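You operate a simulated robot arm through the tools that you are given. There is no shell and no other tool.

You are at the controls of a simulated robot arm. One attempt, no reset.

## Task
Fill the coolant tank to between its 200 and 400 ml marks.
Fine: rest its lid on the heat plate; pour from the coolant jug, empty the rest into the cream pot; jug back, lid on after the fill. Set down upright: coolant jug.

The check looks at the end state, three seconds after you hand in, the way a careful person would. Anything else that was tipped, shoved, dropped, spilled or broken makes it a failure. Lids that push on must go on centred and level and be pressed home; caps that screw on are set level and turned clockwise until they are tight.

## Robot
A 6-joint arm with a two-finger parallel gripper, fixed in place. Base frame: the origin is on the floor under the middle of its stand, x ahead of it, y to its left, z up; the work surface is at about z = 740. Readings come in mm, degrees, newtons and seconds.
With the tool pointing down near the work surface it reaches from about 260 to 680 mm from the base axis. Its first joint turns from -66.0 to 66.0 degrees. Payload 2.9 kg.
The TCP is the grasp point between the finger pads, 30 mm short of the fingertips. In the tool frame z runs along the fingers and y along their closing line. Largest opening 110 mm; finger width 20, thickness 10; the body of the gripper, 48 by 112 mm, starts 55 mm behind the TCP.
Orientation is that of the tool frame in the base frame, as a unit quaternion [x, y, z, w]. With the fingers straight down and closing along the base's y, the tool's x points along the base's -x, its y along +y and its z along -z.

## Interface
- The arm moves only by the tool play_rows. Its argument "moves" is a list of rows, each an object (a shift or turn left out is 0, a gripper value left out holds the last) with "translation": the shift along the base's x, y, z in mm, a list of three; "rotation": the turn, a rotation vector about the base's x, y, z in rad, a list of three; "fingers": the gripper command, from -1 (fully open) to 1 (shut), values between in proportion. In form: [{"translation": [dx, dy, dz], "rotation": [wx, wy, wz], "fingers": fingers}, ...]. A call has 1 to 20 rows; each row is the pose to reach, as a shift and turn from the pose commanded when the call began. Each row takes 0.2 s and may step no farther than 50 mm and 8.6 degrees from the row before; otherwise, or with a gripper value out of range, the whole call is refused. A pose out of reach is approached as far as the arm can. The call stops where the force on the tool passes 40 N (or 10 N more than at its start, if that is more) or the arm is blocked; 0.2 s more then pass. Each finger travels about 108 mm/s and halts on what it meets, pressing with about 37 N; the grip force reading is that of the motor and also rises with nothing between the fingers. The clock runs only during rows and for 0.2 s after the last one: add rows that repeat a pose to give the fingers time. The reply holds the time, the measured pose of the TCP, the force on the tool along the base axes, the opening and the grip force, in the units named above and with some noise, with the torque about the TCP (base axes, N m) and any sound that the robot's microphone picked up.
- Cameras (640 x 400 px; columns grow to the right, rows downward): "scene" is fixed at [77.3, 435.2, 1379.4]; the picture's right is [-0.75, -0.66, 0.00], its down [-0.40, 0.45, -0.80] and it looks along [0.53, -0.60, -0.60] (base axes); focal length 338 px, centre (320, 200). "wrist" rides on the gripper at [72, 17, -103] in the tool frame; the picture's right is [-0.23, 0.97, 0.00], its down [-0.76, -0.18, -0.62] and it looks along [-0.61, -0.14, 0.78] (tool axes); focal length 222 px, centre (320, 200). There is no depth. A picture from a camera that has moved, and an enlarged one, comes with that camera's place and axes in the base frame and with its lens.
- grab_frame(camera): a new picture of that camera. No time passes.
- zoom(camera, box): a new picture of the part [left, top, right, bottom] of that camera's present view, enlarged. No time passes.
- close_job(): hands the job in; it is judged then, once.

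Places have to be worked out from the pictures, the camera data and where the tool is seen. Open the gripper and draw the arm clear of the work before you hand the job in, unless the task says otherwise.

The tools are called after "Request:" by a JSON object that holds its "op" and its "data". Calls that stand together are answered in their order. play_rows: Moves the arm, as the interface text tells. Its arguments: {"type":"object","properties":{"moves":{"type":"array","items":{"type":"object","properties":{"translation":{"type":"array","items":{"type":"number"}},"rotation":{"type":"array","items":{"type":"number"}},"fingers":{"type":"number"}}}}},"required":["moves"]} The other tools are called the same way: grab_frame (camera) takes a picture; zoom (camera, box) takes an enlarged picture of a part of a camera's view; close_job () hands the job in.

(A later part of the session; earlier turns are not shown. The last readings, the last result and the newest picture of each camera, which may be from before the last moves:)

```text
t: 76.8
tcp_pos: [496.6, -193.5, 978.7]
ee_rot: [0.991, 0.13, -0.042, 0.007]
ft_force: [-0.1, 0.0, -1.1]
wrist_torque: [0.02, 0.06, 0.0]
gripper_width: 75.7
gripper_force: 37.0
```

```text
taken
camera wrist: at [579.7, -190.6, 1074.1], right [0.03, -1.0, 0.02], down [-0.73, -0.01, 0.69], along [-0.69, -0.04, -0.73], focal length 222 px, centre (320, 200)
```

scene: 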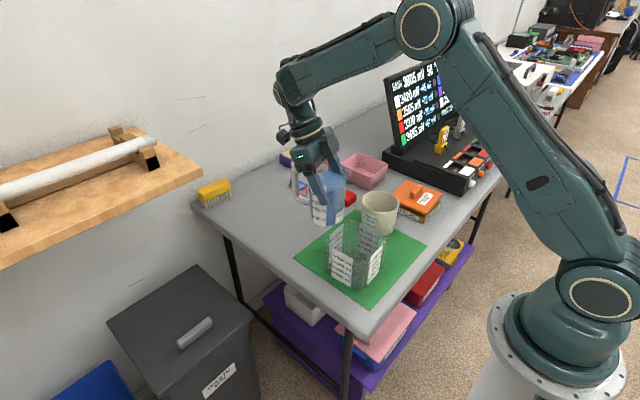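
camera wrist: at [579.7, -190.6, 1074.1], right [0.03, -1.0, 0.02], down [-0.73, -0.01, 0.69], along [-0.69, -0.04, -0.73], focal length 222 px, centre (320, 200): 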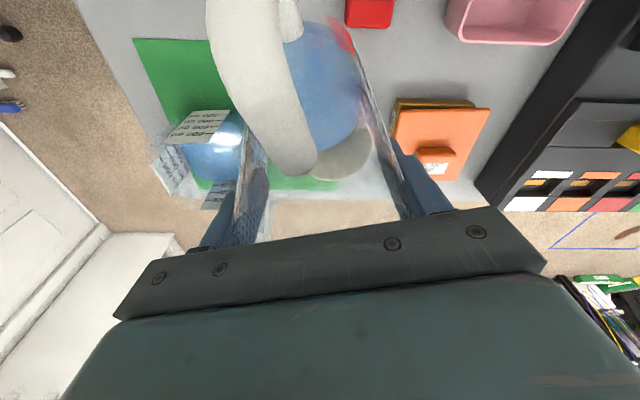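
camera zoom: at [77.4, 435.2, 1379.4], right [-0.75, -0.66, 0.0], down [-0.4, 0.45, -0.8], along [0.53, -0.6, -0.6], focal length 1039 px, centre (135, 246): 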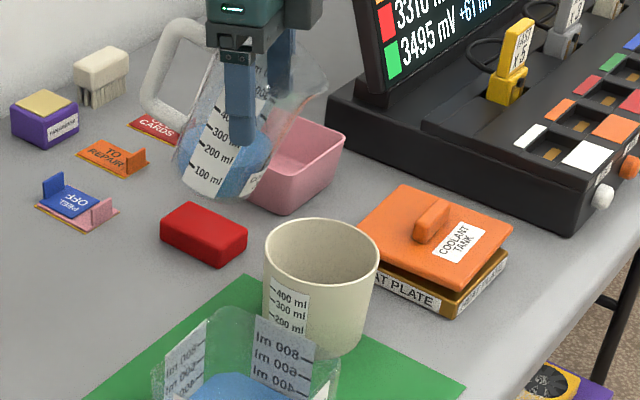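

The lip is about 11 mm short of the pot centre along the pour line, which is what I want. I'll tilt to 50°, still below pouring for this fill, and lower until the lip is about 55 mm above the pot rim.

Request:
{"op": "play_rows", "data": {"moves": [{"translation": [0, 0, 0], "rotation": [0.0223, -0.0844, 0]}, {"translation": [0, 0, 0], "rotation": [0.0446, -0.1688, 0]}, {"translation": [-0.6, -0.2, 0], "rotation": [0.0669, -0.2532, 0]}, {"translation": [-1.5, -0.4, 0], "rotation": [0.0893, -0.3376, 0]}, {"translation": [-3, -0.8, 0], "rotation": [0.1116, -0.422, 0]}, {"translation": [-4.6, -1.2, -4], "rotation": [0.1339, -0.5063, 0]}, {"translation": [-4.6, -1.2, -14], "rotation": [0.1339, -0.5063, 0]}, {"translation": [-4.6, -1.2, -28], "rotation": [0.1339, -0.5063, 0]}, {"translation": [-4.6, -1.2, -43], "rotation": [0.1339, -0.5063, 0]}, {"translation": [-4.6, -1.2, -57], "rotation": [0.1339, -0.5063, 0]}, {"translation": [-4.6, -1.2, -66], "rotation": [0.1339, -0.5063, 0]}, {"translation": [-4.6, -1.2, -70], "rotation": [0.1339, -0.5063, 0]}, {"translation": [-4.6, -1.2, -70], "rotation": [0.1339, -0.5063, 0]}]}}

Request:
{"op": "zoom", "data": {"camera": "scene", "box": [310, 120, 450, 250]}}

Request:
{"op": "grab_frame", "data": {"camera": "wrist"}}

```text
t: 79.6
tcp_pos: [492.1, -195.8, 908.5]
ee_rot: [0.968, 0.127, 0.215, -0.028]
ft_force: [-0.4, 0.0, -2.1]
wrist_torque: [0.0, 0.07, 0.0]
gripper_width: 75.5
gripper_force: 36.8
```

```text
3.08 times, centred on (380, 185) of scene
camera zoom: at [77.4, 435.2, 1379.4], right [-0.75, -0.66, 0.0], down [-0.4, 0.45, -0.8], along [0.53, -0.6, -0.6], focal length 1039 px, centre (135, 246)
```

zoom: 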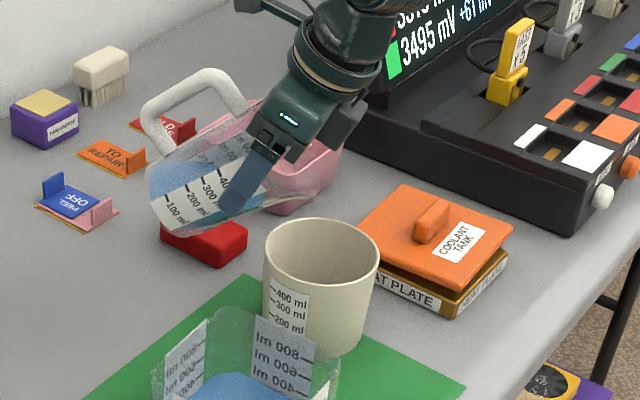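

```text
taken
camera wrist: at [517.4, -206.8, 1031.9], right [0.05, -0.99, -0.09], down [-0.97, -0.07, 0.24], along [-0.25, 0.08, -0.97], focal length 222 px, centre (320, 200)
```

wrist: 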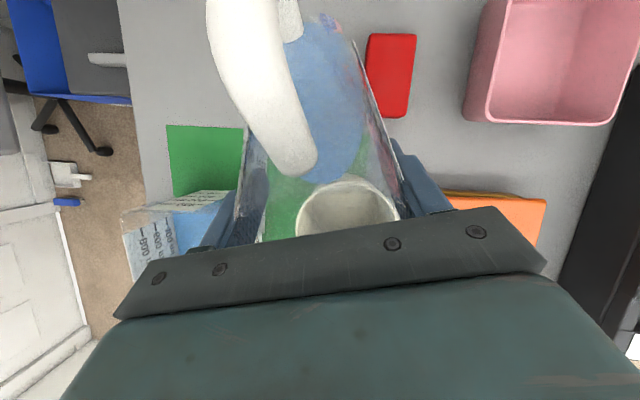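

The wrist view puts the pot centre near (434–437, −214). I'll nudge the lip 4 mm back and 3 mm sideways, then tilt to 72° with the lip fixed over the pot.

Request:
{"op": "play_rows", "data": {"moves": [{"translation": [2, -1.5, 0], "rotation": [0, 0, 0]}, {"translation": [4, -3, 0], "rotation": [0, 0, 0]}, {"translation": [2.2, -3.5, 3.5], "rotation": [0.01785, -0.0675, 0]}, {"translation": [0.3, -4, 7], "rotation": [0.0357, -0.135, 0]}, {"translation": [-1.9, -4.6, 10.4], "rotation": [0.0536, -0.2025, 0]}, {"translation": [-4.3, -5.2, 13.6], "rotation": [0.0714, -0.27, 0]}, {"translation": [-6.3, -5.7, 15.9], "rotation": [0.0848, -0.3207, 0]}, {"translation": [-8.3, -6.2, 18.1], "rotation": [0.0982, -0.3713, 0]}, {"translation": [-8.3, -6.2, 18.1], "rotation": [0.0982, -0.3713, 0]}, {"translation": [-8.3, -6.2, 18.1], "rotation": [0.0982, -0.3713, 0]}]}}

Request:
{"op": "zoom", "data": {"camera": "scene", "box": [320, 140, 420, 250]}}

Request:
{"op": "grab_frame", "data": {"camera": "wrist"}}

```text
t: 81.8
tcp_pos: [485.4, -201.1, 925.8]
ee_rot: [0.909, 0.119, 0.396, -0.05]
ft_force: [-1.0, 0.9, -1.5]
wrist_torque: [-0.03, 0.02, -0.02]
gripper_width: 75.3
gripper_force: 36.8
```

```text
3.64 times, centred on (370, 195) of scene
camera zoom: at [77.4, 435.2, 1379.4], right [-0.75, -0.66, 0.0], down [-0.4, 0.45, -0.8], along [0.53, -0.6, -0.6], focal length 1228 px, centre (138, 218)
```

zoom: 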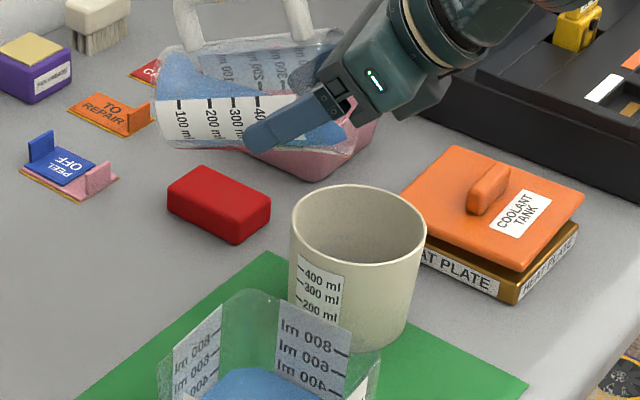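

```text
taken
camera wrist: at [463.4, -224.6, 1049.2], right [0.1, -0.98, -0.16], down [-0.99, -0.08, -0.13], along [0.12, 0.18, -0.98], focal length 222 px, centre (320, 200)
```

wrist: 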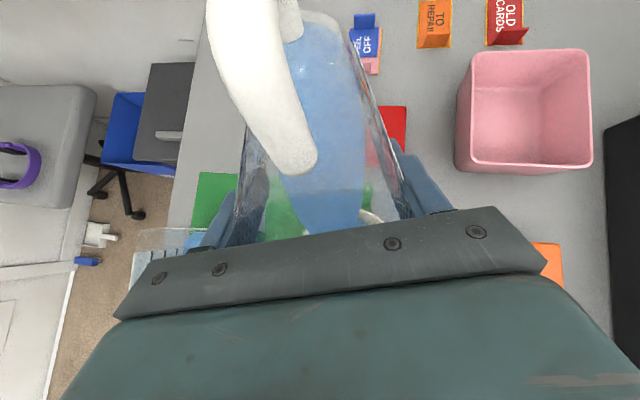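

The lip plumbs down to the middle of the pot mouth and liquid is at the spout. I'll tilt on to 78° and hold.

Request:
{"op": "play_rows", "data": {"moves": [{"translation": [-1.4, -0.4, 1.4], "rotation": [0.0089, -0.0338, 0]}, {"translation": [-2.9, -0.8, 2.7], "rotation": [0.0179, -0.0675, 0]}, {"translation": [-4.4, -1.2, 3.9], "rotation": [0.0268, -0.1013, 0]}, {"translation": [-4.4, -1.2, 3.9], "rotation": [0.0268, -0.1013, 0]}, {"translation": [-4.4, -1.2, 3.9], "rotation": [0.0268, -0.1013, 0]}, {"translation": [-4.4, -1.2, 3.9], "rotation": [0.0268, -0.1013, 0]}]}}

Request:
{"op": "zoom", "data": {"camera": "scene", "box": [320, 140, 420, 250]}}

```text
t: 83.2
tcp_pos: [479.6, -202.9, 930.4]
ee_rot: [0.887, 0.116, 0.443, -0.056]
ft_force: [0.2, -0.1, -1.1]
wrist_torque: [-0.02, 0.01, 0.01]
gripper_width: 75.4
gripper_force: 37.4
```

```text
3.64 times, centred on (370, 195) of scene
camera zoom: at [77.4, 435.2, 1379.4], right [-0.75, -0.66, 0.0], down [-0.4, 0.45, -0.8], along [0.53, -0.6, -0.6], focal length 1228 px, centre (138, 218)
```

zoom: 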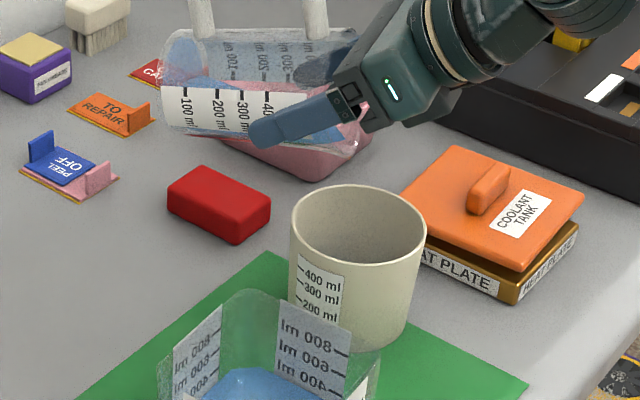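

The jug is emptying with no sign of spill around the pot. I'll continue to 86° and hold.

Request:
{"op": "play_rows", "data": {"moves": [{"translation": [-1.6, -0.4, 1.2], "rotation": [0.0089, -0.0338, 0]}, {"translation": [-3.2, -0.9, 2.3], "rotation": [0.0179, -0.0675, 0]}, {"translation": [-4.9, -1.3, 3.4], "rotation": [0.0268, -0.1013, 0]}, {"translation": [-6.6, -1.8, 4.4], "rotation": [0.0357, -0.135, 0]}, {"translation": [-6.6, -1.8, 4.4], "rotation": [0.0357, -0.135, 0]}, {"translation": [-6.6, -1.8, 4.4], "rotation": [0.0357, -0.135, 0]}, {"translation": [-6.6, -1.8, 4.4], "rotation": [0.0357, -0.135, 0]}]}}

Request:
{"op": "zoom", "data": {"camera": "scene", "box": [320, 140, 420, 250]}}

Request:
{"op": "grab_frame", "data": {"camera": "wrist"}}

```text
t: 84.8
tcp_pos: [472.5, -205.0, 935.0]
ee_rot: [0.854, 0.113, 0.503, -0.065]
ft_force: [-0.1, 0.6, -0.9]
wrist_torque: [0.01, 0.06, -0.01]
gripper_width: 75.3
gripper_force: 37.0
```

```text
3.64 times, centred on (370, 195) of scene
camera zoom: at [77.4, 435.2, 1379.4], right [-0.75, -0.66, 0.0], down [-0.4, 0.45, -0.8], along [0.53, -0.6, -0.6], focal length 1228 px, centre (138, 218)
```

zoom: 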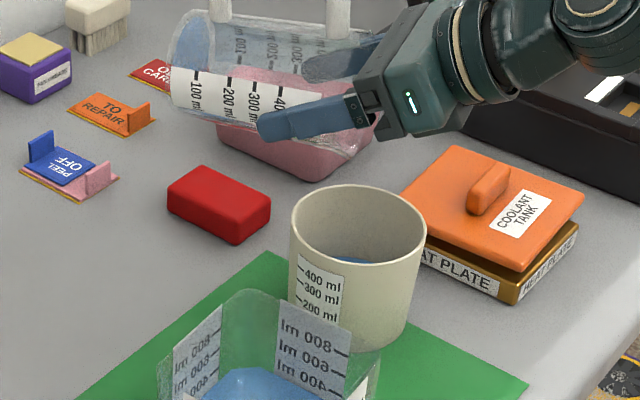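

```text
taken
camera wrist: at [423.7, -235.5, 1047.2], right [0.14, -0.97, -0.2], down [-0.93, -0.06, -0.36], along [0.34, 0.24, -0.91], focal length 222 px, centre (320, 200)
```

wrist: 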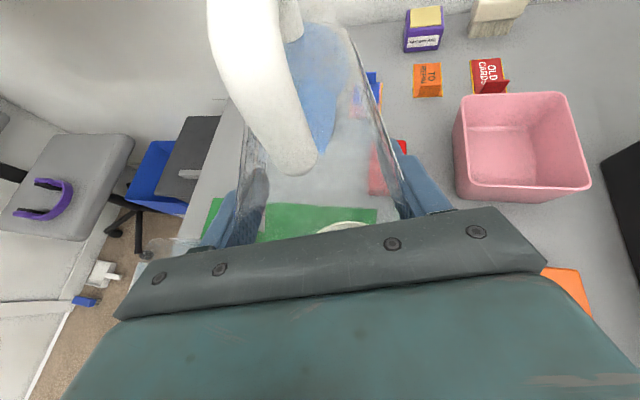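

Blue is now visible in the pot, with a little left at the jug's bottom end. I'll continue to 98° to drain it.

Request:
{"op": "play_rows", "data": {"moves": [{"translation": [-1.7, -0.5, 1], "rotation": [0.0089, -0.0338, 0]}, {"translation": [-3.5, -0.9, 1.9], "rotation": [0.0179, -0.0675, 0]}, {"translation": [-5.3, -1.4, 2.7], "rotation": [0.0268, -0.1013, 0]}, {"translation": [-7.1, -1.9, 3.5], "rotation": [0.0357, -0.135, 0]}, {"translation": [-8.9, -2.4, 4.2], "rotation": [0.0446, -0.1688, 0]}, {"translation": [-10.7, -2.8, 4.9], "rotation": [0.0536, -0.2025, 0]}, {"translation": [-10.7, -2.8, 4.9], "rotation": [0.0536, -0.2025, 0]}, {"translation": [-10.7, -2.8, 4.9], "rotation": [0.0536, -0.2025, 0]}, {"translation": [-10.7, -2.8, 4.9], "rotation": [0.0536, -0.2025, 0]}]}}

Request:
{"op": "zoom", "data": {"camera": "scene", "box": [320, 140, 420, 250]}}

Request:
{"op": "grab_frame", "data": {"camera": "wrist"}}

```text
t: 86.8
tcp_pos: [462.1, -207.4, 939.8]
ee_rot: [0.797, 0.105, 0.59, -0.076]
ft_force: [0.1, 0.2, -1.5]
wrist_torque: [0.03, 0.04, 0.01]
gripper_width: 75.4
gripper_force: 37.1
```

```text
3.64 times, centred on (370, 195) of scene
camera zoom: at [77.4, 435.2, 1379.4], right [-0.75, -0.66, 0.0], down [-0.4, 0.45, -0.8], along [0.53, -0.6, -0.6], focal length 1228 px, centre (138, 218)
```

zoom: 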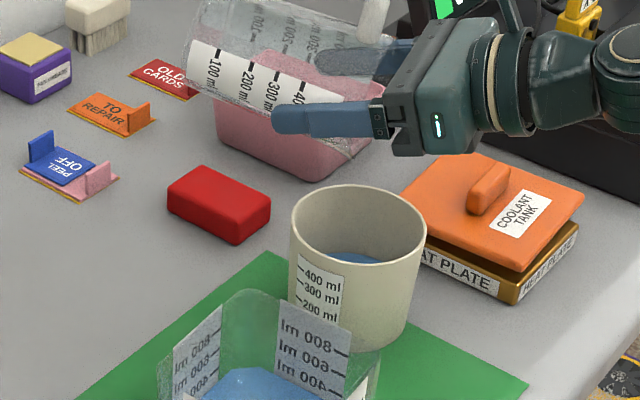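

```text
taken
camera wrist: at [391.1, -243.8, 1038.7], right [0.19, -0.96, -0.21], down [-0.84, -0.04, -0.55], along [0.52, 0.28, -0.81], focal length 222 px, centre (320, 200)
```

wrist: 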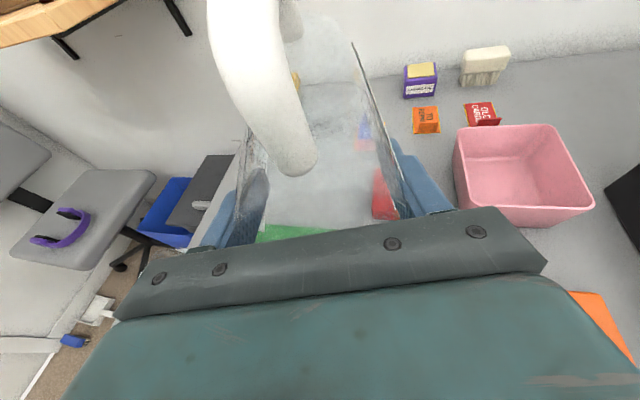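

The jug looks drained. I'll hold briefly for any last drops, then untilt over the pot while rising.

Request:
{"op": "play_rows", "data": {"moves": [{"translation": [0, 0, 0]}, {"translation": [0, 0, 0]}, {"translation": [0, 0, 0]}, {"translation": [7.3, 1.9, 0], "rotation": [-0.0357, 0.135, 0]}, {"translation": [14, 3.7, 0], "rotation": [-0.0714, 0.27, 0]}, {"translation": [20.2, 5.3, 0], "rotation": [-0.1071, 0.405, 0]}, {"translation": [25.6, 6.8, 3], "rotation": [-0.1428, 0.54, 0]}, {"translation": [30.3, 8, 8], "rotation": [-0.1785, 0.675, 0]}, {"translation": [33.9, 9, 15], "rotation": [-0.2142, 0.81, 0]}, {"translation": [36.6, 9.7, 24], "rotation": [-0.2499, 0.945, 0]}, {"translation": [38.3, 10.1, 32], "rotation": [-0.2856, 1.08, 0]}, {"translation": [38.9, 10.3, 40], "rotation": [-0.3213, 1.215, 0]}, {"translation": [38.9, 10.3, 48], "rotation": [-0.357, 1.35, 0]}, {"translation": [38.9, 10.3, 52], "rotation": [-0.3927, 1.485, 0]}, {"translation": [38.9, 10.3, 55], "rotation": [-0.4284, 1.62, 0]}, {"translation": [38.9, 10.3, 55], "rotation": [-0.4373, 1.654, 0]}, {"translation": [38.9, 10.3, 55], "rotation": [-0.4373, 1.654, 0]}]}}

Request:
{"op": "zoom", "data": {"camera": "scene", "box": [300, 120, 440, 300]}}

Request:
{"op": "grab_frame", "data": {"camera": "wrist"}}

```text
t: 90.4
tcp_pos: [490.7, -165.7, 981.6]
ee_rot: [0.973, 0.129, -0.188, 0.026]
ft_force: [-0.3, -0.3, -1.7]
wrist_torque: [0.01, 0.03, -0.02]
gripper_width: 75.2
gripper_force: 36.8
out of reach, approached as far as the arm can: row 15, 16, 17
```

```text
2.22 times, centred on (370, 210) of scene
camera zoom: at [77.3, 435.2, 1379.4], right [-0.75, -0.66, 0.0], down [-0.4, 0.45, -0.8], along [0.53, -0.6, -0.6], focal length 750 px, centre (209, 178)
```

zoom: 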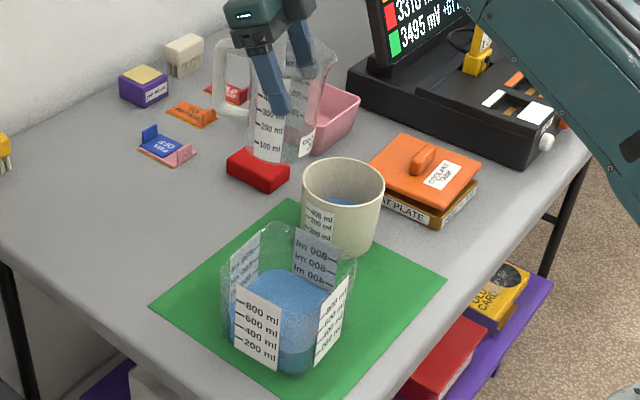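

```text
taken
camera wrist: at [596.5, -156.1, 1049.0], right [0.05, -0.99, 0.09], down [-0.5, 0.05, 0.86], along [-0.86, -0.09, -0.5], focal length 222 px, centre (320, 200)
```

wrist: 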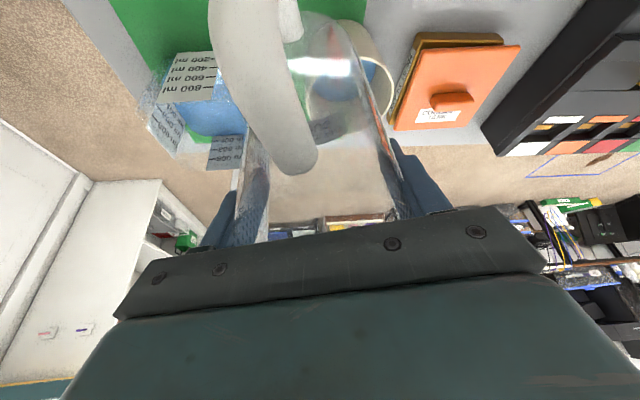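

The jug is empty and nearly upright, the pot holds the remainder, and I see no spill. I'll move back toward the tank side, finish levelling, and then yaw home.

Request:
{"op": "play_rows", "data": {"moves": [{"translation": [-1, 6, 2], "rotation": [0, 0, 0]}, {"translation": [-3, 18, 4], "rotation": [0, 0, 0]}, {"translation": [-6, 34, 6], "rotation": [0, 0, 0]}, {"translation": [-10, 52, 6], "rotation": [-0.004, 0.015, 0]}, {"translation": [-14, 70, 6], "rotation": [-0.008, 0.03, 0]}, {"translation": [-18, 88, 6], "rotation": [-0.0134, 0.0507, 0]}, {"translation": [-22, 106, 6], "rotation": [-0.0134, 0.0507, 0]}, {"translation": [-26, 122, 6], "rotation": [-0.0134, 0.0507, 0]}, {"translation": [-30, 134, 6], "rotation": [-0.0134, 0.0507, 0]}, {"translation": [-31, 138, 6], "rotation": [-0.0134, 0.0507, 0]}, {"translation": [-31, 138, 6], "rotation": [-0.0134, 0.0507, 0]}]}}

Request:
{"op": "grab_frame", "data": {"camera": "scene"}}

```text
t: 92.8
tcp_pos: [470.7, -40.8, 991.5]
ee_rot: [0.966, 0.13, -0.221, 0.041]
ft_force: [0.0, -0.1, -1.2]
wrist_torque: [0.02, -0.01, -0.01]
gripper_width: 75.5
gripper_force: 36.7
out of reach, approached as far as the arm can: row 3, 4, 5, 6, 7, 8, 9, 10
```

```text
taken
```

scene: 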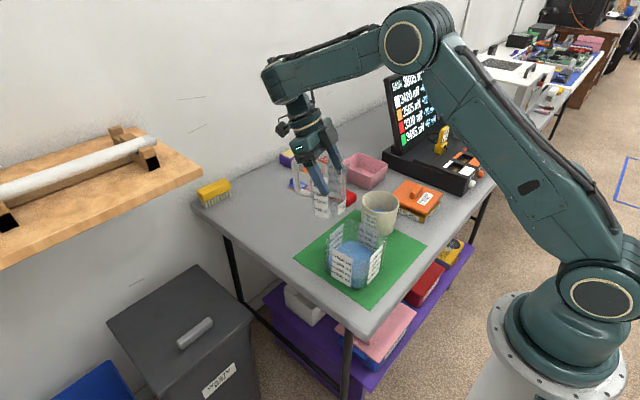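

The arm is back near the tank side but was still catching up. I'll hold one beat and re-read the pose before yawing.

Request:
{"op": "play_rows", "data": {"moves": [{"translation": [0, 0, 0]}, {"translation": [0, 0, 0]}]}}

```text
t: 93.4
tcp_pos: [470.3, -39.9, 991.9]
ee_rot: [0.965, 0.131, -0.222, 0.041]
ft_force: [0.2, 0.4, -1.9]
wrist_torque: [-0.02, -0.01, 0.01]
gripper_width: 75.2
gripper_force: 37.2
```

The pose is settled, with the jug within about 2° of level. I'll now yaw +82° and then +83° back toward the jug's original spot.

Request:
{"op": "play_rows", "data": {"moves": [{"translation": [3, 1, 0], "rotation": [0, 0, 0.06]}, {"translation": [8, 2, 0], "rotation": [0, 0, 0.17]}, {"translation": [14, 3, 0], "rotation": [0, 0, 0.29]}, {"translation": [20, 5, 0], "rotation": [0, 0, 0.42]}, {"translation": [26, 6, 0], "rotation": [0, 0, 0.55]}, {"translation": [32, 7, 0], "rotation": [0, 0, 0.68]}, {"translation": [38, 9, 0], "rotation": [0, 0, 0.81]}, {"translation": [44, 10, 0], "rotation": [0, 0, 0.94]}, {"translation": [50, 11, 0], "rotation": [0, 0, 1.07]}, {"translation": [56, 12, 0], "rotation": [0, 0, 1.2]}, {"translation": [62, 14, 0], "rotation": [0, 0, 1.32]}, {"translation": [68, 15, 0], "rotation": [0, 0, 1.41]}, {"translation": [72, 15, 0], "rotation": [0, 0, 1.44]}]}}

Request:
{"op": "play_rows", "data": {"moves": [{"translation": [3, 1, 0], "rotation": [0, 0, 0.06]}, {"translation": [8, 2, 0], "rotation": [0, 0, 0.17]}, {"translation": [14, 3, 0], "rotation": [0, 0, 0.29]}, {"translation": [20, 5, 0], "rotation": [0, 0, 0.42]}, {"translation": [26, 6, 0], "rotation": [0, 0, 0.55]}, {"translation": [32, 7, 0], "rotation": [0, 0, 0.68]}, {"translation": [38, 9, 0], "rotation": [0, 0, 0.81]}, {"translation": [44, 10, 0], "rotation": [0, 0, 0.94]}, {"translation": [50, 11, 0], "rotation": [0, 0, 1.07]}, {"translation": [56, 12, 0], "rotation": [0, 0, 1.2]}, {"translation": [62, 14, 0], "rotation": [0, 0, 1.32]}, {"translation": [68, 15, 0], "rotation": [0, 0, 1.41]}, {"translation": [72, 15, 0], "rotation": [0, 0, 1.438]}, {"translation": [72, 15, 0], "rotation": [0, 0, 1.438]}]}}

Request:
{"op": "grab_frame", "data": {"camera": "scene"}}

```text
t: 96.2
tcp_pos: [531.5, -12.3, 987.3]
ee_rot: [0.643, 0.735, -0.142, 0.164]
ft_force: [0.2, -0.4, -0.6]
wrist_torque: [-0.05, 0.01, 0.02]
gripper_width: 75.7
gripper_force: 37.4
```

```text
t: 99.2
tcp_pos: [602.5, 1.9, 985.9]
ee_rot: [-0.001, 0.976, 0.002, 0.216]
ft_force: [-0.1, -0.3, -1.8]
wrist_torque: [-0.02, -0.07, 0.01]
gripper_width: 75.6
gripper_force: 37.5
```

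```text
taken
```

scene: 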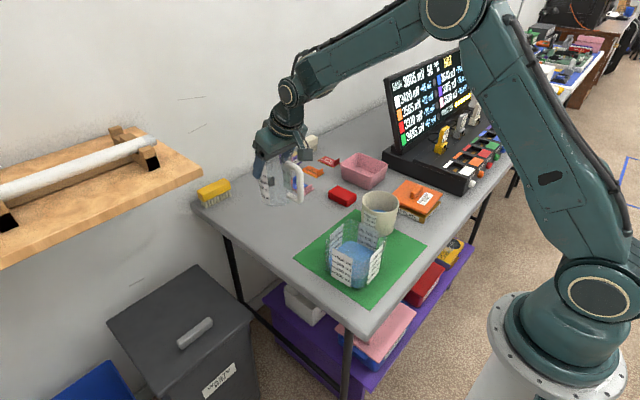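

Orientation matches the grasp orientation again. I'll move over the original spot and lower to about 38 mm above the table.

Request:
{"op": "play_rows", "data": {"moves": [{"translation": [4, -4, 0]}, {"translation": [10, -9, -6]}, {"translation": [13, -11.5, -18]}, {"translation": [13, -11.5, -34]}, {"translation": [13, -11.5, -52]}, {"translation": [13, -11.5, -70]}, {"translation": [13, -11.5, -86]}, {"translation": [13, -11.5, -98]}, {"translation": [13, -11.5, -105]}, {"translation": [13, -11.5, -106]}, {"translation": [13, -11.5, -106]}]}}

Request:
{"op": "zoom", "data": {"camera": "scene", "box": [230, 150, 330, 260]}}

Request:
{"op": "grab_frame", "data": {"camera": "wrist"}}

```text
t: 101.6
tcp_pos: [616.7, -8.5, 880.2]
ee_rot: [0.001, 0.976, 0.001, 0.216]
ft_force: [0.1, 0.0, -0.4]
wrist_torque: [-0.04, 0.0, 0.03]
gripper_width: 75.5
gripper_force: 36.8
```

```text
3.64 times, centred on (280, 205) of scene
camera zoom: at [77.4, 435.2, 1379.4], right [-0.75, -0.66, 0.0], down [-0.4, 0.45, -0.8], along [0.53, -0.6, -0.6], focal length 1228 px, centre (466, 182)
```

zoom: 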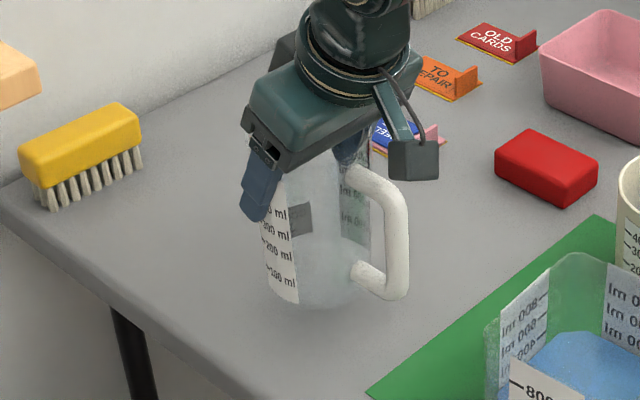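

```text
taken
camera wrist: at [506.3, 6.9, 942.2], right [0.21, 0.97, 0.1], down [0.43, -0.18, 0.89], along [0.88, -0.14, -0.45], focal length 222 px, centre (320, 200)
```

wrist: 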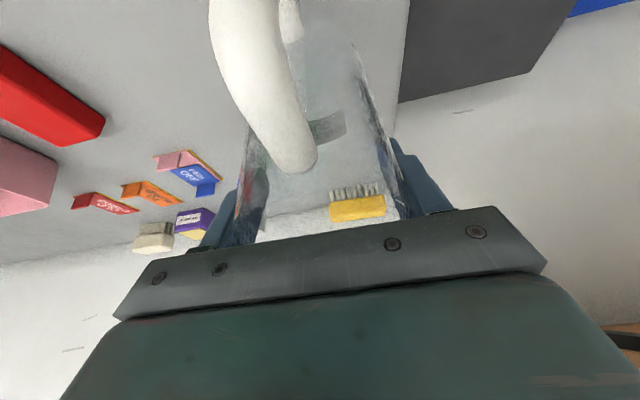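

The jug is empty, upright and over its spot. I'll lower to just above the table.

Request:
{"op": "play_rows", "data": {"moves": [{"translation": [-0.5, -0.5, -6]}, {"translation": [-0.5, -0.5, -14]}, {"translation": [-0.5, -0.5, -23]}, {"translation": [-0.5, -0.5, -30]}, {"translation": [-0.5, -0.5, -34]}, {"translation": [-0.5, -0.5, -36]}, {"translation": [-0.5, -0.5, -36]}]}}

Request:
{"op": "play_rows", "data": {"moves": [{"translation": [0, 0, -1]}, {"translation": [0, 0, -2]}, {"translation": [0, 0, -2]}]}}

Request:
{"op": "zoom", "data": {"camera": "scene", "box": [230, 150, 330, 260]}}

```text
t: 103.2
tcp_pos: [615.9, -11.1, 844.8]
ee_rot: [0.0, 0.976, 0.002, 0.216]
ft_force: [0.5, 0.6, -0.5]
wrist_torque: [0.02, -0.04, 0.0]
gripper_width: 75.3
gripper_force: 36.8
```

```text
t: 104.0
tcp_pos: [615.5, -10.7, 843.1]
ee_rot: [0.001, 0.976, 0.001, 0.216]
ft_force: [-3.3, 1.0, 9.0]
wrist_torque: [-0.05, 0.7, -0.11]
gripper_width: 75.5
gripper_force: 36.6
```

```text
3.64 times, centred on (280, 205) of scene
camera zoom: at [77.1, 435.3, 1379.4], right [-0.75, -0.66, 0.0], down [-0.4, 0.45, -0.8], along [0.53, -0.6, -0.6], focal length 1228 px, centre (466, 182)
```

zoom: 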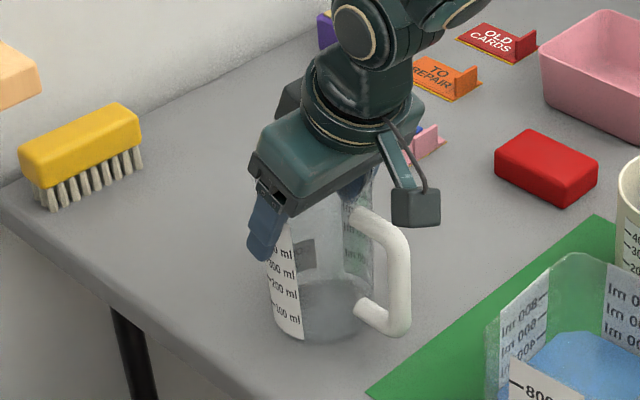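

First contact (9 N) is on the handle-side bottom edge, so the jug is tipped about 1.5° that way. I'll lift 1.5 mm, correct the tilt by +0.026 rad about y, and lower again.

Request:
{"op": "play_rows", "data": {"moves": [{"translation": [0, 0, 1.5]}, {"translation": [1, 0, 1.5], "rotation": [0, 0.013, 0]}, {"translation": [2, 0, 1.5], "rotation": [0, 0.026, 0]}, {"translation": [2, 0, 1.5], "rotation": [0, 0.026, 0]}]}}

Request:
{"op": "play_rows", "data": {"moves": [{"translation": [0, 0, -1]}, {"translation": [0, 0, -2]}, {"translation": [0, 0, -2]}]}}

```text
t: 105.0
tcp_pos: [618.3, -10.4, 843.2]
ee_rot: [0.001, 0.979, 0.001, 0.204]
ft_force: [-0.3, -0.1, 3.3]
wrist_torque: [-0.04, -0.17, -0.04]
gripper_width: 75.2
gripper_force: 37.3
```

```text
t: 105.8
tcp_pos: [617.5, -9.3, 843.9]
ee_rot: [0.001, 0.979, 0.001, 0.206]
ft_force: [-5.4, -1.3, 20.8]
wrist_torque: [-0.23, -0.16, -0.06]
gripper_width: 75.5
gripper_force: 37.4
```

Now the far edge touches first, so level lies in between. I'll back off half of that correction and unload.

Request:
{"op": "play_rows", "data": {"moves": [{"translation": [0, 0, 2]}, {"translation": [-1, 0, 2], "rotation": [0, -0.012, 0]}, {"translation": [-1, 0, 1.5], "rotation": [0, -0.012, 0]}, {"translation": [-1, 0, 1.5], "rotation": [0, -0.012, 0]}]}}

```text
t: 106.8
tcp_pos: [615.7, -10.9, 844.5]
ee_rot: [0.001, 0.978, 0.001, 0.21]
ft_force: [-2.3, -0.3, 13.9]
wrist_torque: [-0.15, -0.31, -0.02]
gripper_width: 75.6
gripper_force: 37.2
```

There's still 14 N on the base. I'll rise another 1 mm to unload before opening.

Request:
{"op": "play_rows", "data": {"moves": [{"translation": [0, 0, 0.5]}, {"translation": [0, 0, 1]}, {"translation": [0, 0, 1]}]}}

```text
t: 107.6
tcp_pos: [616.4, -10.0, 843.6]
ee_rot: [0.0, 0.978, 0.002, 0.209]
ft_force: [0.9, -1.8, 5.6]
wrist_torque: [-0.25, -0.35, -0.05]
gripper_width: 75.3
gripper_force: 37.1
```

Only a few newtons remain. I'll open the fingers gently to set the jug free.

Request:
{"op": "play_rows", "data": {"moves": [{"fingers": -0.42}, {"fingers": -0.55}, {"fingers": -0.7}, {"fingers": -0.85}, {"fingers": -1}, {"fingers": -1}, {"fingers": -1}]}}

Request:
{"op": "zoom", "data": {"camera": "scene", "box": [230, 150, 330, 260]}}

Request:
{"op": "grab_frame", "data": {"camera": "wrist"}}

```text
t: 109.2
tcp_pos: [616.7, -8.4, 843.3]
ee_rot: [0.0, 0.978, 0.002, 0.209]
ft_force: [-0.3, 0.6, -0.1]
wrist_torque: [0.01, -0.02, -0.03]
gripper_width: 110.0
gripper_force: 0.0
```

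```text
3.64 times, centred on (280, 205) of scene
camera zoom: at [77.3, 435.2, 1379.4], right [-0.75, -0.66, 0.0], down [-0.4, 0.45, -0.8], along [0.53, -0.6, -0.6], focal length 1228 px, centre (466, 182)
```

zoom: 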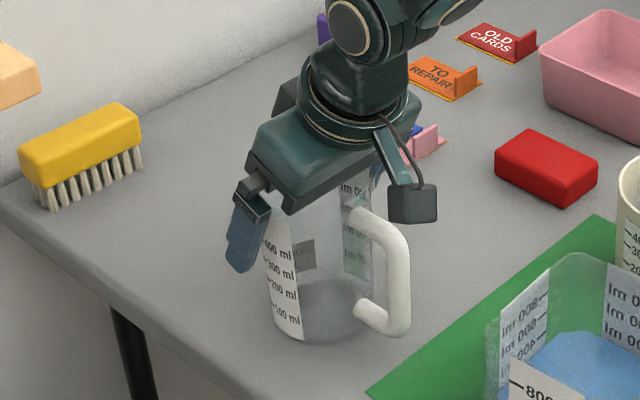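

```text
taken
camera wrist: at [508.4, 6.8, 908.1], right [0.21, 0.97, 0.1], down [0.44, -0.18, 0.88], along [0.87, -0.14, -0.47], focal length 222 px, centre (320, 200)
```

wrist: 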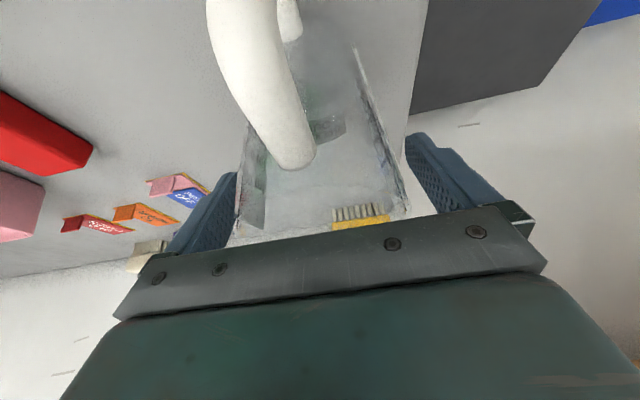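

The jug is standing upright and free. I'll rise straight up, clear of it.

Request:
{"op": "play_rows", "data": {"moves": [{"translation": [0, 0, 5]}, {"translation": [0, 0, 15]}, {"translation": [0, 0, 35]}, {"translation": [0, 0, 65]}, {"translation": [0, 0, 100]}, {"translation": [0, 0, 140]}, {"translation": [0, 0, 140]}]}}

Request:
{"op": "grab_frame", "data": {"camera": "wrist"}}

Request:
{"op": "zoom", "data": {"camera": "scene", "box": [230, 150, 450, 300]}}

```text
t: 110.8
tcp_pos: [616.3, -9.2, 984.6]
ee_rot: [0.0, 0.978, 0.002, 0.208]
ft_force: [-0.4, -0.1, -0.1]
wrist_torque: [0.01, -0.02, 0.01]
gripper_width: 109.9
gripper_force: 0.1
```

```text
taken
camera wrist: at [508.5, 6.4, 1049.0], right [0.21, 0.97, 0.1], down [0.44, -0.18, 0.88], along [0.87, -0.14, -0.47], focal length 222 px, centre (320, 200)
```

wrist: 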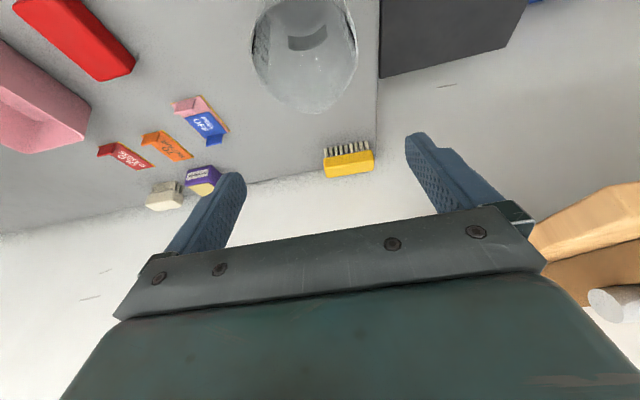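

```text
2.67 times, centred on (340, 225) of scene
camera zoom: at [77.3, 435.2, 1379.4], right [-0.75, -0.66, 0.0], down [-0.4, 0.45, -0.8], along [0.53, -0.6, -0.6], focal length 900 px, centre (267, 133)
```

zoom: 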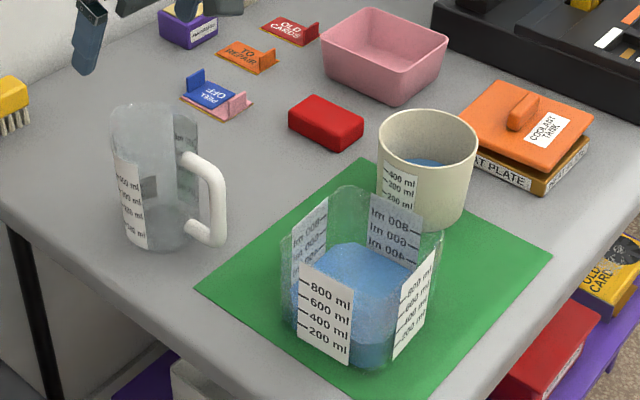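

Everything is in place: the jug is empty and upright, the tank is at about 300 ml, and the pot has the rest. I'll straighten the tool and go back for the lid on the heat plate.

Request:
{"op": "play_rows", "data": {"moves": [{"translation": [-10, -10, 10], "rotation": [0, 0.105, 0]}, {"translation": [-25, -20, 20], "rotation": [0, 0.21, 0]}, {"translation": [-40, -35, 30], "rotation": [0, 0.315, 0]}, {"translation": [-55, -50, 40], "rotation": [0, 0.419, 0]}, {"translation": [-55, -50, 40], "rotation": [0, 0.419, 0]}]}}

Request:
{"op": "play_rows", "data": {"moves": [{"translation": [-12, -25, 0], "rotation": [0, 0, -0.127], "fingers": -1}, {"translation": [-24, -50, 0], "rotation": [0, 0, -0.254]}, {"translation": [-36, -75, 0], "rotation": [0, 0, -0.381]}, {"translation": [-48, -100, 0], "rotation": [0, 0, -0.508]}, {"translation": [-60, -125, 0], "rotation": [0, 0, -0.635]}, {"translation": [-72, -150, -5], "rotation": [0, 0, -0.762]}, {"translation": [-84, -175, -10], "rotation": [0, 0, -0.889]}, {"translation": [-96, -200, -20], "rotation": [0, 0, -1.016]}, {"translation": [-108, -225, -30], "rotation": [0, 0, -1.143]}, {"translation": [-120, -250, -40], "rotation": [0, 0, -1.27]}, {"translation": [-132, -275, -50], "rotation": [0, 0, -1.397]}, {"translation": [-144, -300, -60], "rotation": [0, 0, -1.5208], "fingers": 0}, {"translation": [-155, -315, -75], "rotation": [0, 0, -1.5208]}, {"translation": [-155, -315, -75], "rotation": [0, 0, -1.5208]}]}}

Request:
{"op": "grab_frame", "data": {"camera": "wrist"}}

Request:
{"op": "zoom", "data": {"camera": "scene", "box": [360, 120, 460, 230]}}

```text
t: 112.0
tcp_pos: [562.4, -59.2, 1024.4]
ee_rot: [0.001, 1.0, 0.002, 0.001]
ft_force: [0.6, -0.2, 0.2]
wrist_torque: [0.01, 0.01, 0.0]
gripper_width: 109.9
gripper_force: 0.0
```

```text
t: 115.0
tcp_pos: [405.7, -376.5, 949.2]
ee_rot: [0.69, 0.724, 0.0, 0.002]
ft_force: [0.0, -0.2, 0.9]
wrist_torque: [0.01, -0.03, 0.01]
gripper_width: 55.1
gripper_force: 0.0
```

```text
taken
camera wrist: at [419.7, -302.8, 1051.3], right [0.98, -0.18, 0.0], down [-0.14, -0.77, 0.62], along [-0.11, -0.62, -0.78], focal length 222 px, centre (320, 200)
```

wrist: 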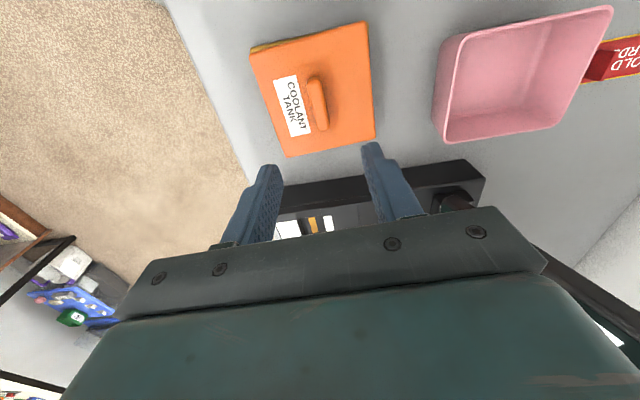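

```text
3.64 times, centred on (410, 175) of scene
camera zoom: at [77.3, 435.2, 1379.4], right [-0.75, -0.66, 0.0], down [-0.4, 0.45, -0.8], along [0.53, -0.6, -0.6], focal length 1228 px, centre (-7, 291)
```

zoom: 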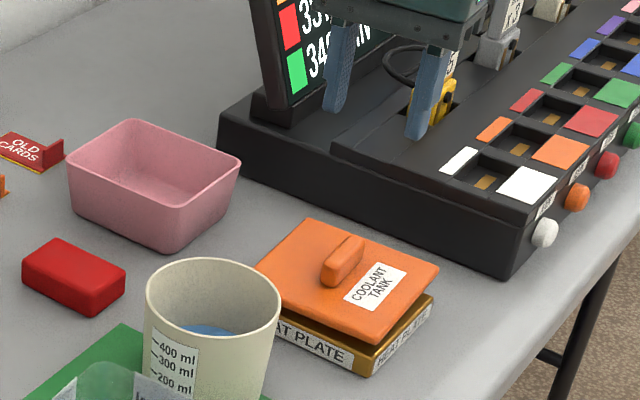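

The lid is where I left it. I'll shift +2.5 mm in y to regain the original grip point on the handle and lower to just above it.

Request:
{"op": "play_rows", "data": {"moves": [{"translation": [0.5, 2.5, -30]}, {"translation": [0.5, 2.5, -70]}, {"translation": [0.5, 2.5, -100]}, {"translation": [0.5, 2.5, -112]}, {"translation": [0.5, 2.5, -112]}, {"translation": [0.5, 2.5, -112]}]}}

Request:
{"op": "play_rows", "data": {"moves": [{"translation": [0, 0, 0]}]}}

Request:
{"op": "play_rows", "data": {"moves": [{"translation": [0, 0, 0]}]}}

Request:
{"op": "grab_frame", "data": {"camera": "wrist"}}

Request:
{"op": "zoom", "data": {"camera": "scene", "box": [380, 150, 450, 230]}}

```text
t: 116.4
tcp_pos: [406.8, -371.5, 838.8]
ee_rot: [0.689, 0.724, 0.0, 0.002]
ft_force: [0.4, 0.0, -0.6]
wrist_torque: [-0.01, 0.0, -0.01]
gripper_width: 54.9
gripper_force: 0.1
```

```text
t: 116.8
tcp_pos: [406.3, -372.5, 837.7]
ee_rot: [0.69, 0.724, 0.0, 0.001]
ft_force: [0.5, 0.7, -0.1]
wrist_torque: [-0.01, -0.01, 0.0]
gripper_width: 55.2
gripper_force: 0.1
```

```text
t: 117.2
tcp_pos: [407.1, -371.4, 837.8]
ee_rot: [0.689, 0.724, 0.0, 0.002]
ft_force: [0.0, 0.1, 0.7]
wrist_torque: [0.0, -0.01, 0.0]
gripper_width: 55.1
gripper_force: 0.0
```

```text
taken
camera wrist: at [419.5, -299.3, 940.3], right [0.98, -0.18, 0.0], down [-0.14, -0.77, 0.62], along [-0.11, -0.62, -0.78], focal length 222 px, centre (320, 200)
```

wrist: 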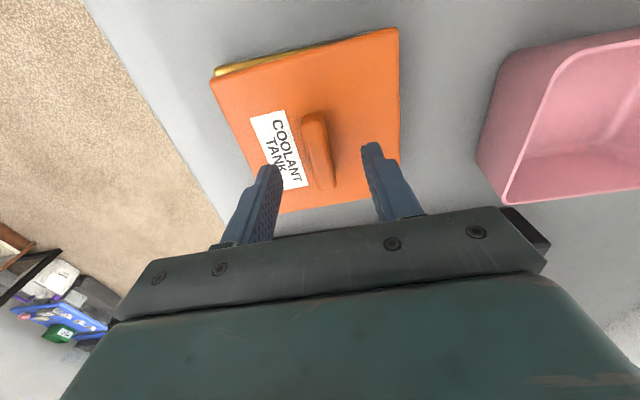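

```text
5.00 times, centred on (415, 190) of scene
camera zoom: at [77.3, 435.2, 1379.4], right [-0.75, -0.66, 0.0], down [-0.4, 0.45, -0.8], along [0.53, -0.6, -0.6], focal length 1688 px, centre (-155, 250)
```

zoom: 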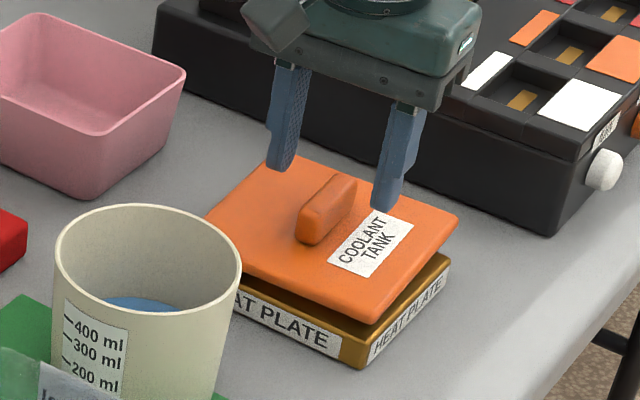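

Averaged readings put me 2.3 mm off in y from where I released the lid. I'll correct that, lower to z 812 and grip the handle.

Request:
{"op": "play_rows", "data": {"moves": [{"translation": [0, -2.3, -8]}, {"translation": [0, -2.3, -17]}, {"translation": [0, -2.3, -24]}, {"translation": [0, -2.3, -26]}, {"translation": [0, -2.3, -26]}, {"translation": [0, -2.3, -26], "fingers": 0.5}, {"translation": [0, -2.3, -26], "fingers": 0.65}, {"translation": [0, -2.3, -26], "fingers": 0.75}, {"translation": [0, -2.3, -26], "fingers": 1}, {"translation": [0, -2.3, -26], "fingers": 1}, {"translation": [0, -2.3, -26], "fingers": 1}]}}

Request:
{"op": "play_rows", "data": {"moves": [{"translation": [0, 0, 0]}]}}

Request:
{"op": "zoom", "data": {"camera": "scene", "box": [380, 150, 450, 230]}}

Request:
{"op": "grab_frame", "data": {"camera": "wrist"}}

```text
t: 119.6
tcp_pos: [406.0, -373.6, 811.4]
ee_rot: [0.69, 0.724, 0.0, 0.001]
ft_force: [0.3, 0.2, 0.1]
wrist_torque: [0.01, 0.06, -0.01]
gripper_width: 15.3
gripper_force: 36.9
```

```text
t: 120.0
tcp_pos: [406.6, -375.3, 811.4]
ee_rot: [0.69, 0.724, 0.0, 0.002]
ft_force: [0.6, 0.7, 0.4]
wrist_torque: [0.01, 0.03, -0.02]
gripper_width: 15.1
gripper_force: 37.1
```

```text
5.00 times, centred on (415, 190) of scene
camera zoom: at [77.3, 435.2, 1379.4], right [-0.75, -0.66, 0.0], down [-0.4, 0.45, -0.8], along [0.53, -0.6, -0.6], focal length 1688 px, centre (-155, 250)
```

zoom: 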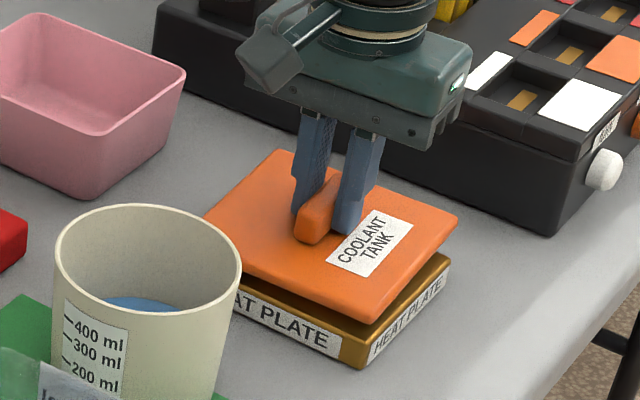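

```text
taken
camera wrist: at [419.8, -301.6, 914.0], right [0.98, -0.18, 0.0], down [-0.14, -0.77, 0.62], along [-0.11, -0.61, -0.78], focal length 222 px, centre (320, 200)
```

wrist: 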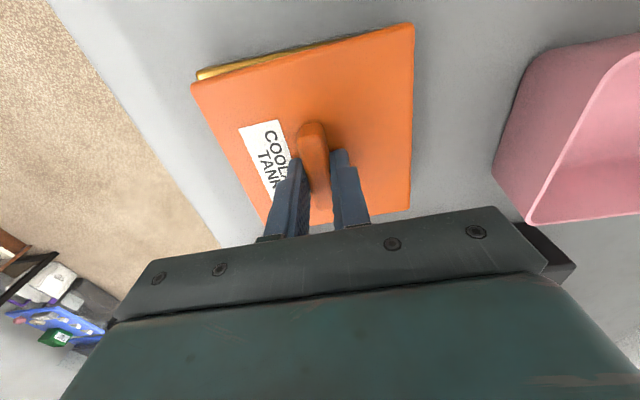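

The handle is gripped in the same spot, since the lid looks the same in the wrist view as before. I'll lift it and carry it back over the pot to above the tank.

Request:
{"op": "play_rows", "data": {"moves": [{"translation": [0, 0, 5]}, {"translation": [0, 0, 20]}, {"translation": [0, 0, 50]}, {"translation": [0, 0, 90]}, {"translation": [0, 0, 130]}, {"translation": [0, 5, 160]}, {"translation": [-1, 25, 170]}, {"translation": [-2, 60, 170]}, {"translation": [-4, 100, 170]}, {"translation": [-6, 140, 170]}, {"translation": [-8, 180, 170]}, {"translation": [-10, 220, 170]}, {"translation": [-12, 260, 170]}, {"translation": [-14, 295, 170]}, {"translation": [-15, 318, 170]}, {"translation": [-15, 328, 170]}, {"translation": [-15, 328.5, 150]}, {"translation": [-15, 328.5, 120]}, {"translation": [-15, 328.5, 101]}, {"translation": [-15, 328.5, 101]}]}}

Request:
{"op": "play_rows", "data": {"moves": [{"translation": [0, 0, 0]}]}}

Request:
{"op": "play_rows", "data": {"moves": [{"translation": [0, 0, 0]}]}}

Request:
{"op": "zoom", "data": {"camera": "scene", "box": [290, 160, 430, 300]}}

Request:
{"op": "grab_frame", "data": {"camera": "wrist"}}

```text
t: 124.2
tcp_pos: [391.3, -45.4, 912.3]
ee_rot: [0.69, 0.724, 0.0, 0.003]
ft_force: [-0.3, 0.2, -0.2]
wrist_torque: [0.01, -0.01, 0.03]
gripper_width: 15.2
gripper_force: 37.1
```

```text
t: 124.6
tcp_pos: [390.7, -45.6, 911.3]
ee_rot: [0.689, 0.725, -0.001, 0.002]
ft_force: [-0.1, -0.4, -1.0]
wrist_torque: [0.01, 0.05, 0.02]
gripper_width: 15.3
gripper_force: 37.6
```

```text
t: 125.0
tcp_pos: [389.9, -45.2, 912.6]
ee_rot: [0.689, 0.725, -0.001, 0.001]
ft_force: [-0.1, -0.3, 0.1]
wrist_torque: [-0.01, 0.0, 0.02]
gripper_width: 15.2
gripper_force: 36.7
```

```text
2.86 times, centred on (360, 230) of scene
camera zoom: at [77.4, 435.2, 1379.4], right [-0.75, -0.66, 0.0], down [-0.4, 0.45, -0.8], along [0.53, -0.6, -0.6], focal length 965 px, centre (206, 114)
```

zoom: 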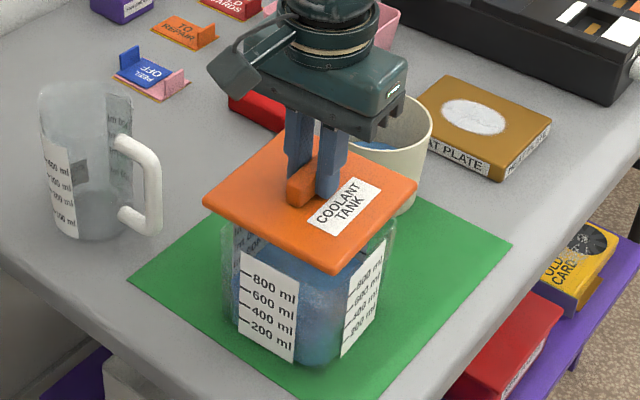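

```text
taken
camera wrist: at [404.1, 27.2, 1014.8], right [0.98, -0.18, 0.0], down [-0.14, -0.77, 0.62], along [-0.11, -0.61, -0.78], focal length 222 px, centre (320, 200)
```

wrist: 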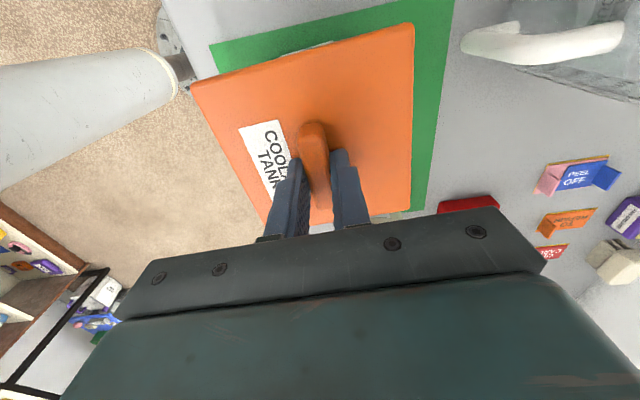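

The lid sits in exactly the same place as when I lifted it off at this height. I'll lower it gently toward its seat.

Request:
{"op": "play_rows", "data": {"moves": [{"translation": [0.3, 0, -5]}, {"translation": [0.3, 0, -11]}, {"translation": [0.3, 0, -17]}, {"translation": [0.3, 0, -22]}, {"translation": [0.3, 0, -25]}, {"translation": [0.3, 0, -25]}]}}

Request:
{"op": "zoom", "data": {"camera": "scene", "box": [310, 200, 410, 300]}}

```text
t: 126.4
tcp_pos: [390.4, -46.0, 887.5]
ee_rot: [0.69, 0.724, 0.0, 0.002]
ft_force: [0.7, -0.7, -1.2]
wrist_torque: [0.02, 0.04, 0.02]
gripper_width: 14.9
gripper_force: 36.7
```

```text
4.00 times, centred on (360, 250) of scene
camera zoom: at [77.4, 435.2, 1379.4], right [-0.75, -0.66, 0.0], down [-0.4, 0.45, -0.8], along [0.53, -0.6, -0.6], focal length 1351 px, centre (160, 0)
```

zoom: 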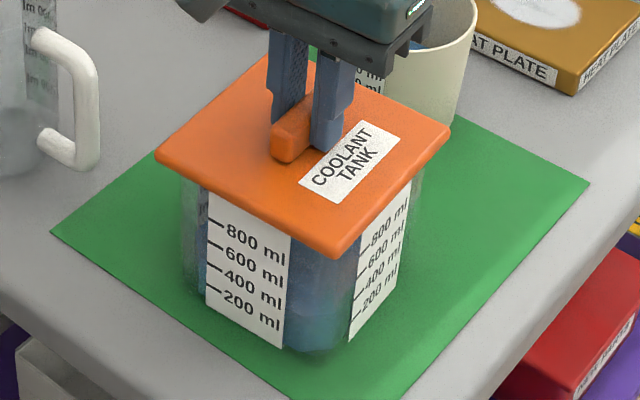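

There's no resistance at 887.5, 6.7 mm above the seat. I'll lower on to the seat height in 2 mm steps.

Request:
{"op": "play_rows", "data": {"moves": [{"translation": [0, 0, -2]}, {"translation": [0, 0, -4]}, {"translation": [0, 0, -4]}]}}

Request:
{"op": "play_rows", "data": {"moves": [{"translation": [0, 0, -1.5]}, {"translation": [0, 0, -3]}, {"translation": [0, 0, -3]}]}}

```text
t: 127.2
tcp_pos: [391.9, -45.6, 883.6]
ee_rot: [0.69, 0.724, 0.0, 0.002]
ft_force: [0.5, 0.7, -1.3]
wrist_torque: [0.01, 0.0, -0.03]
gripper_width: 15.4
gripper_force: 36.8
```

```text
t: 128.0
tcp_pos: [390.9, -44.5, 881.9]
ee_rot: [0.69, 0.724, 0.001, 0.003]
ft_force: [-7.0, 3.5, 33.9]
wrist_torque: [0.1, 0.4, -0.05]
gripper_width: 15.1
gripper_force: 37.5
```

Firm contact (34 N) at z 881.9, which matches the seated height. I'll press a bit more to be sure it's home.

Request:
{"op": "play_rows", "data": {"moves": [{"translation": [0, 0, -0.5]}, {"translation": [0, 0, -1]}, {"translation": [0, 0, -1.5]}, {"translation": [0, 0, -1.5]}]}}

Request:
{"op": "zoom", "data": {"camera": "scene", "box": [310, 200, 410, 300]}}

Request:
{"op": "zoom", "data": {"camera": "scene", "box": [330, 240, 380, 275]}}

```text
t: 128.8
tcp_pos: [394.2, -46.3, 880.0]
ee_rot: [0.69, 0.724, 0.0, 0.003]
ft_force: [-2.6, 0.0, 6.6]
wrist_torque: [0.05, 0.3, 0.03]
gripper_width: 15.0
gripper_force: 37.2
stopped in row 4: the force on the tool passed its limit at 46 N (the readings are from after the stop); the commanded pose is now the measured one
```

```text
4.00 times, centred on (360, 250) of scene
camera zoom: at [77.2, 435.2, 1379.4], right [-0.75, -0.66, 0.0], down [-0.4, 0.45, -0.8], along [0.53, -0.6, -0.6], focal length 1351 px, centre (160, 0)
```

zoom: 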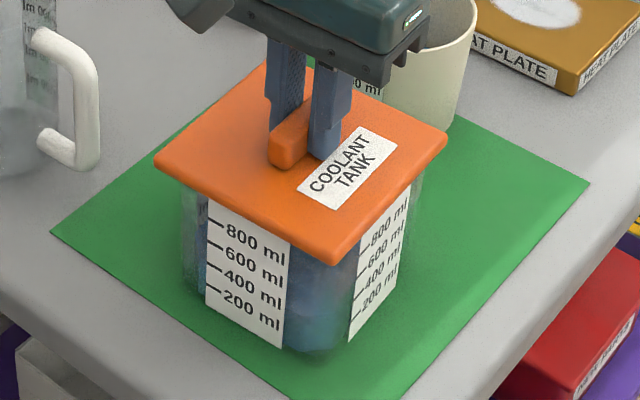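

```text
11.43 times, centred on (355, 258) of scene
camera zoom: at [77.2, 435.2, 1379.4], right [-0.75, -0.66, 0.0], down [-0.4, 0.45, -0.8], along [0.53, -0.6, -0.6], focal length 3859 px, centre (-80, -457)
```

zoom: 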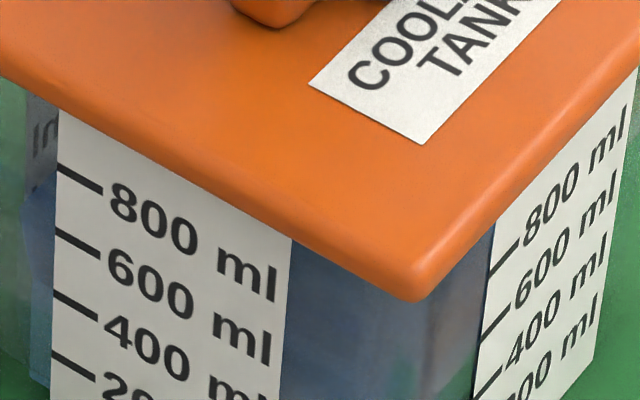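

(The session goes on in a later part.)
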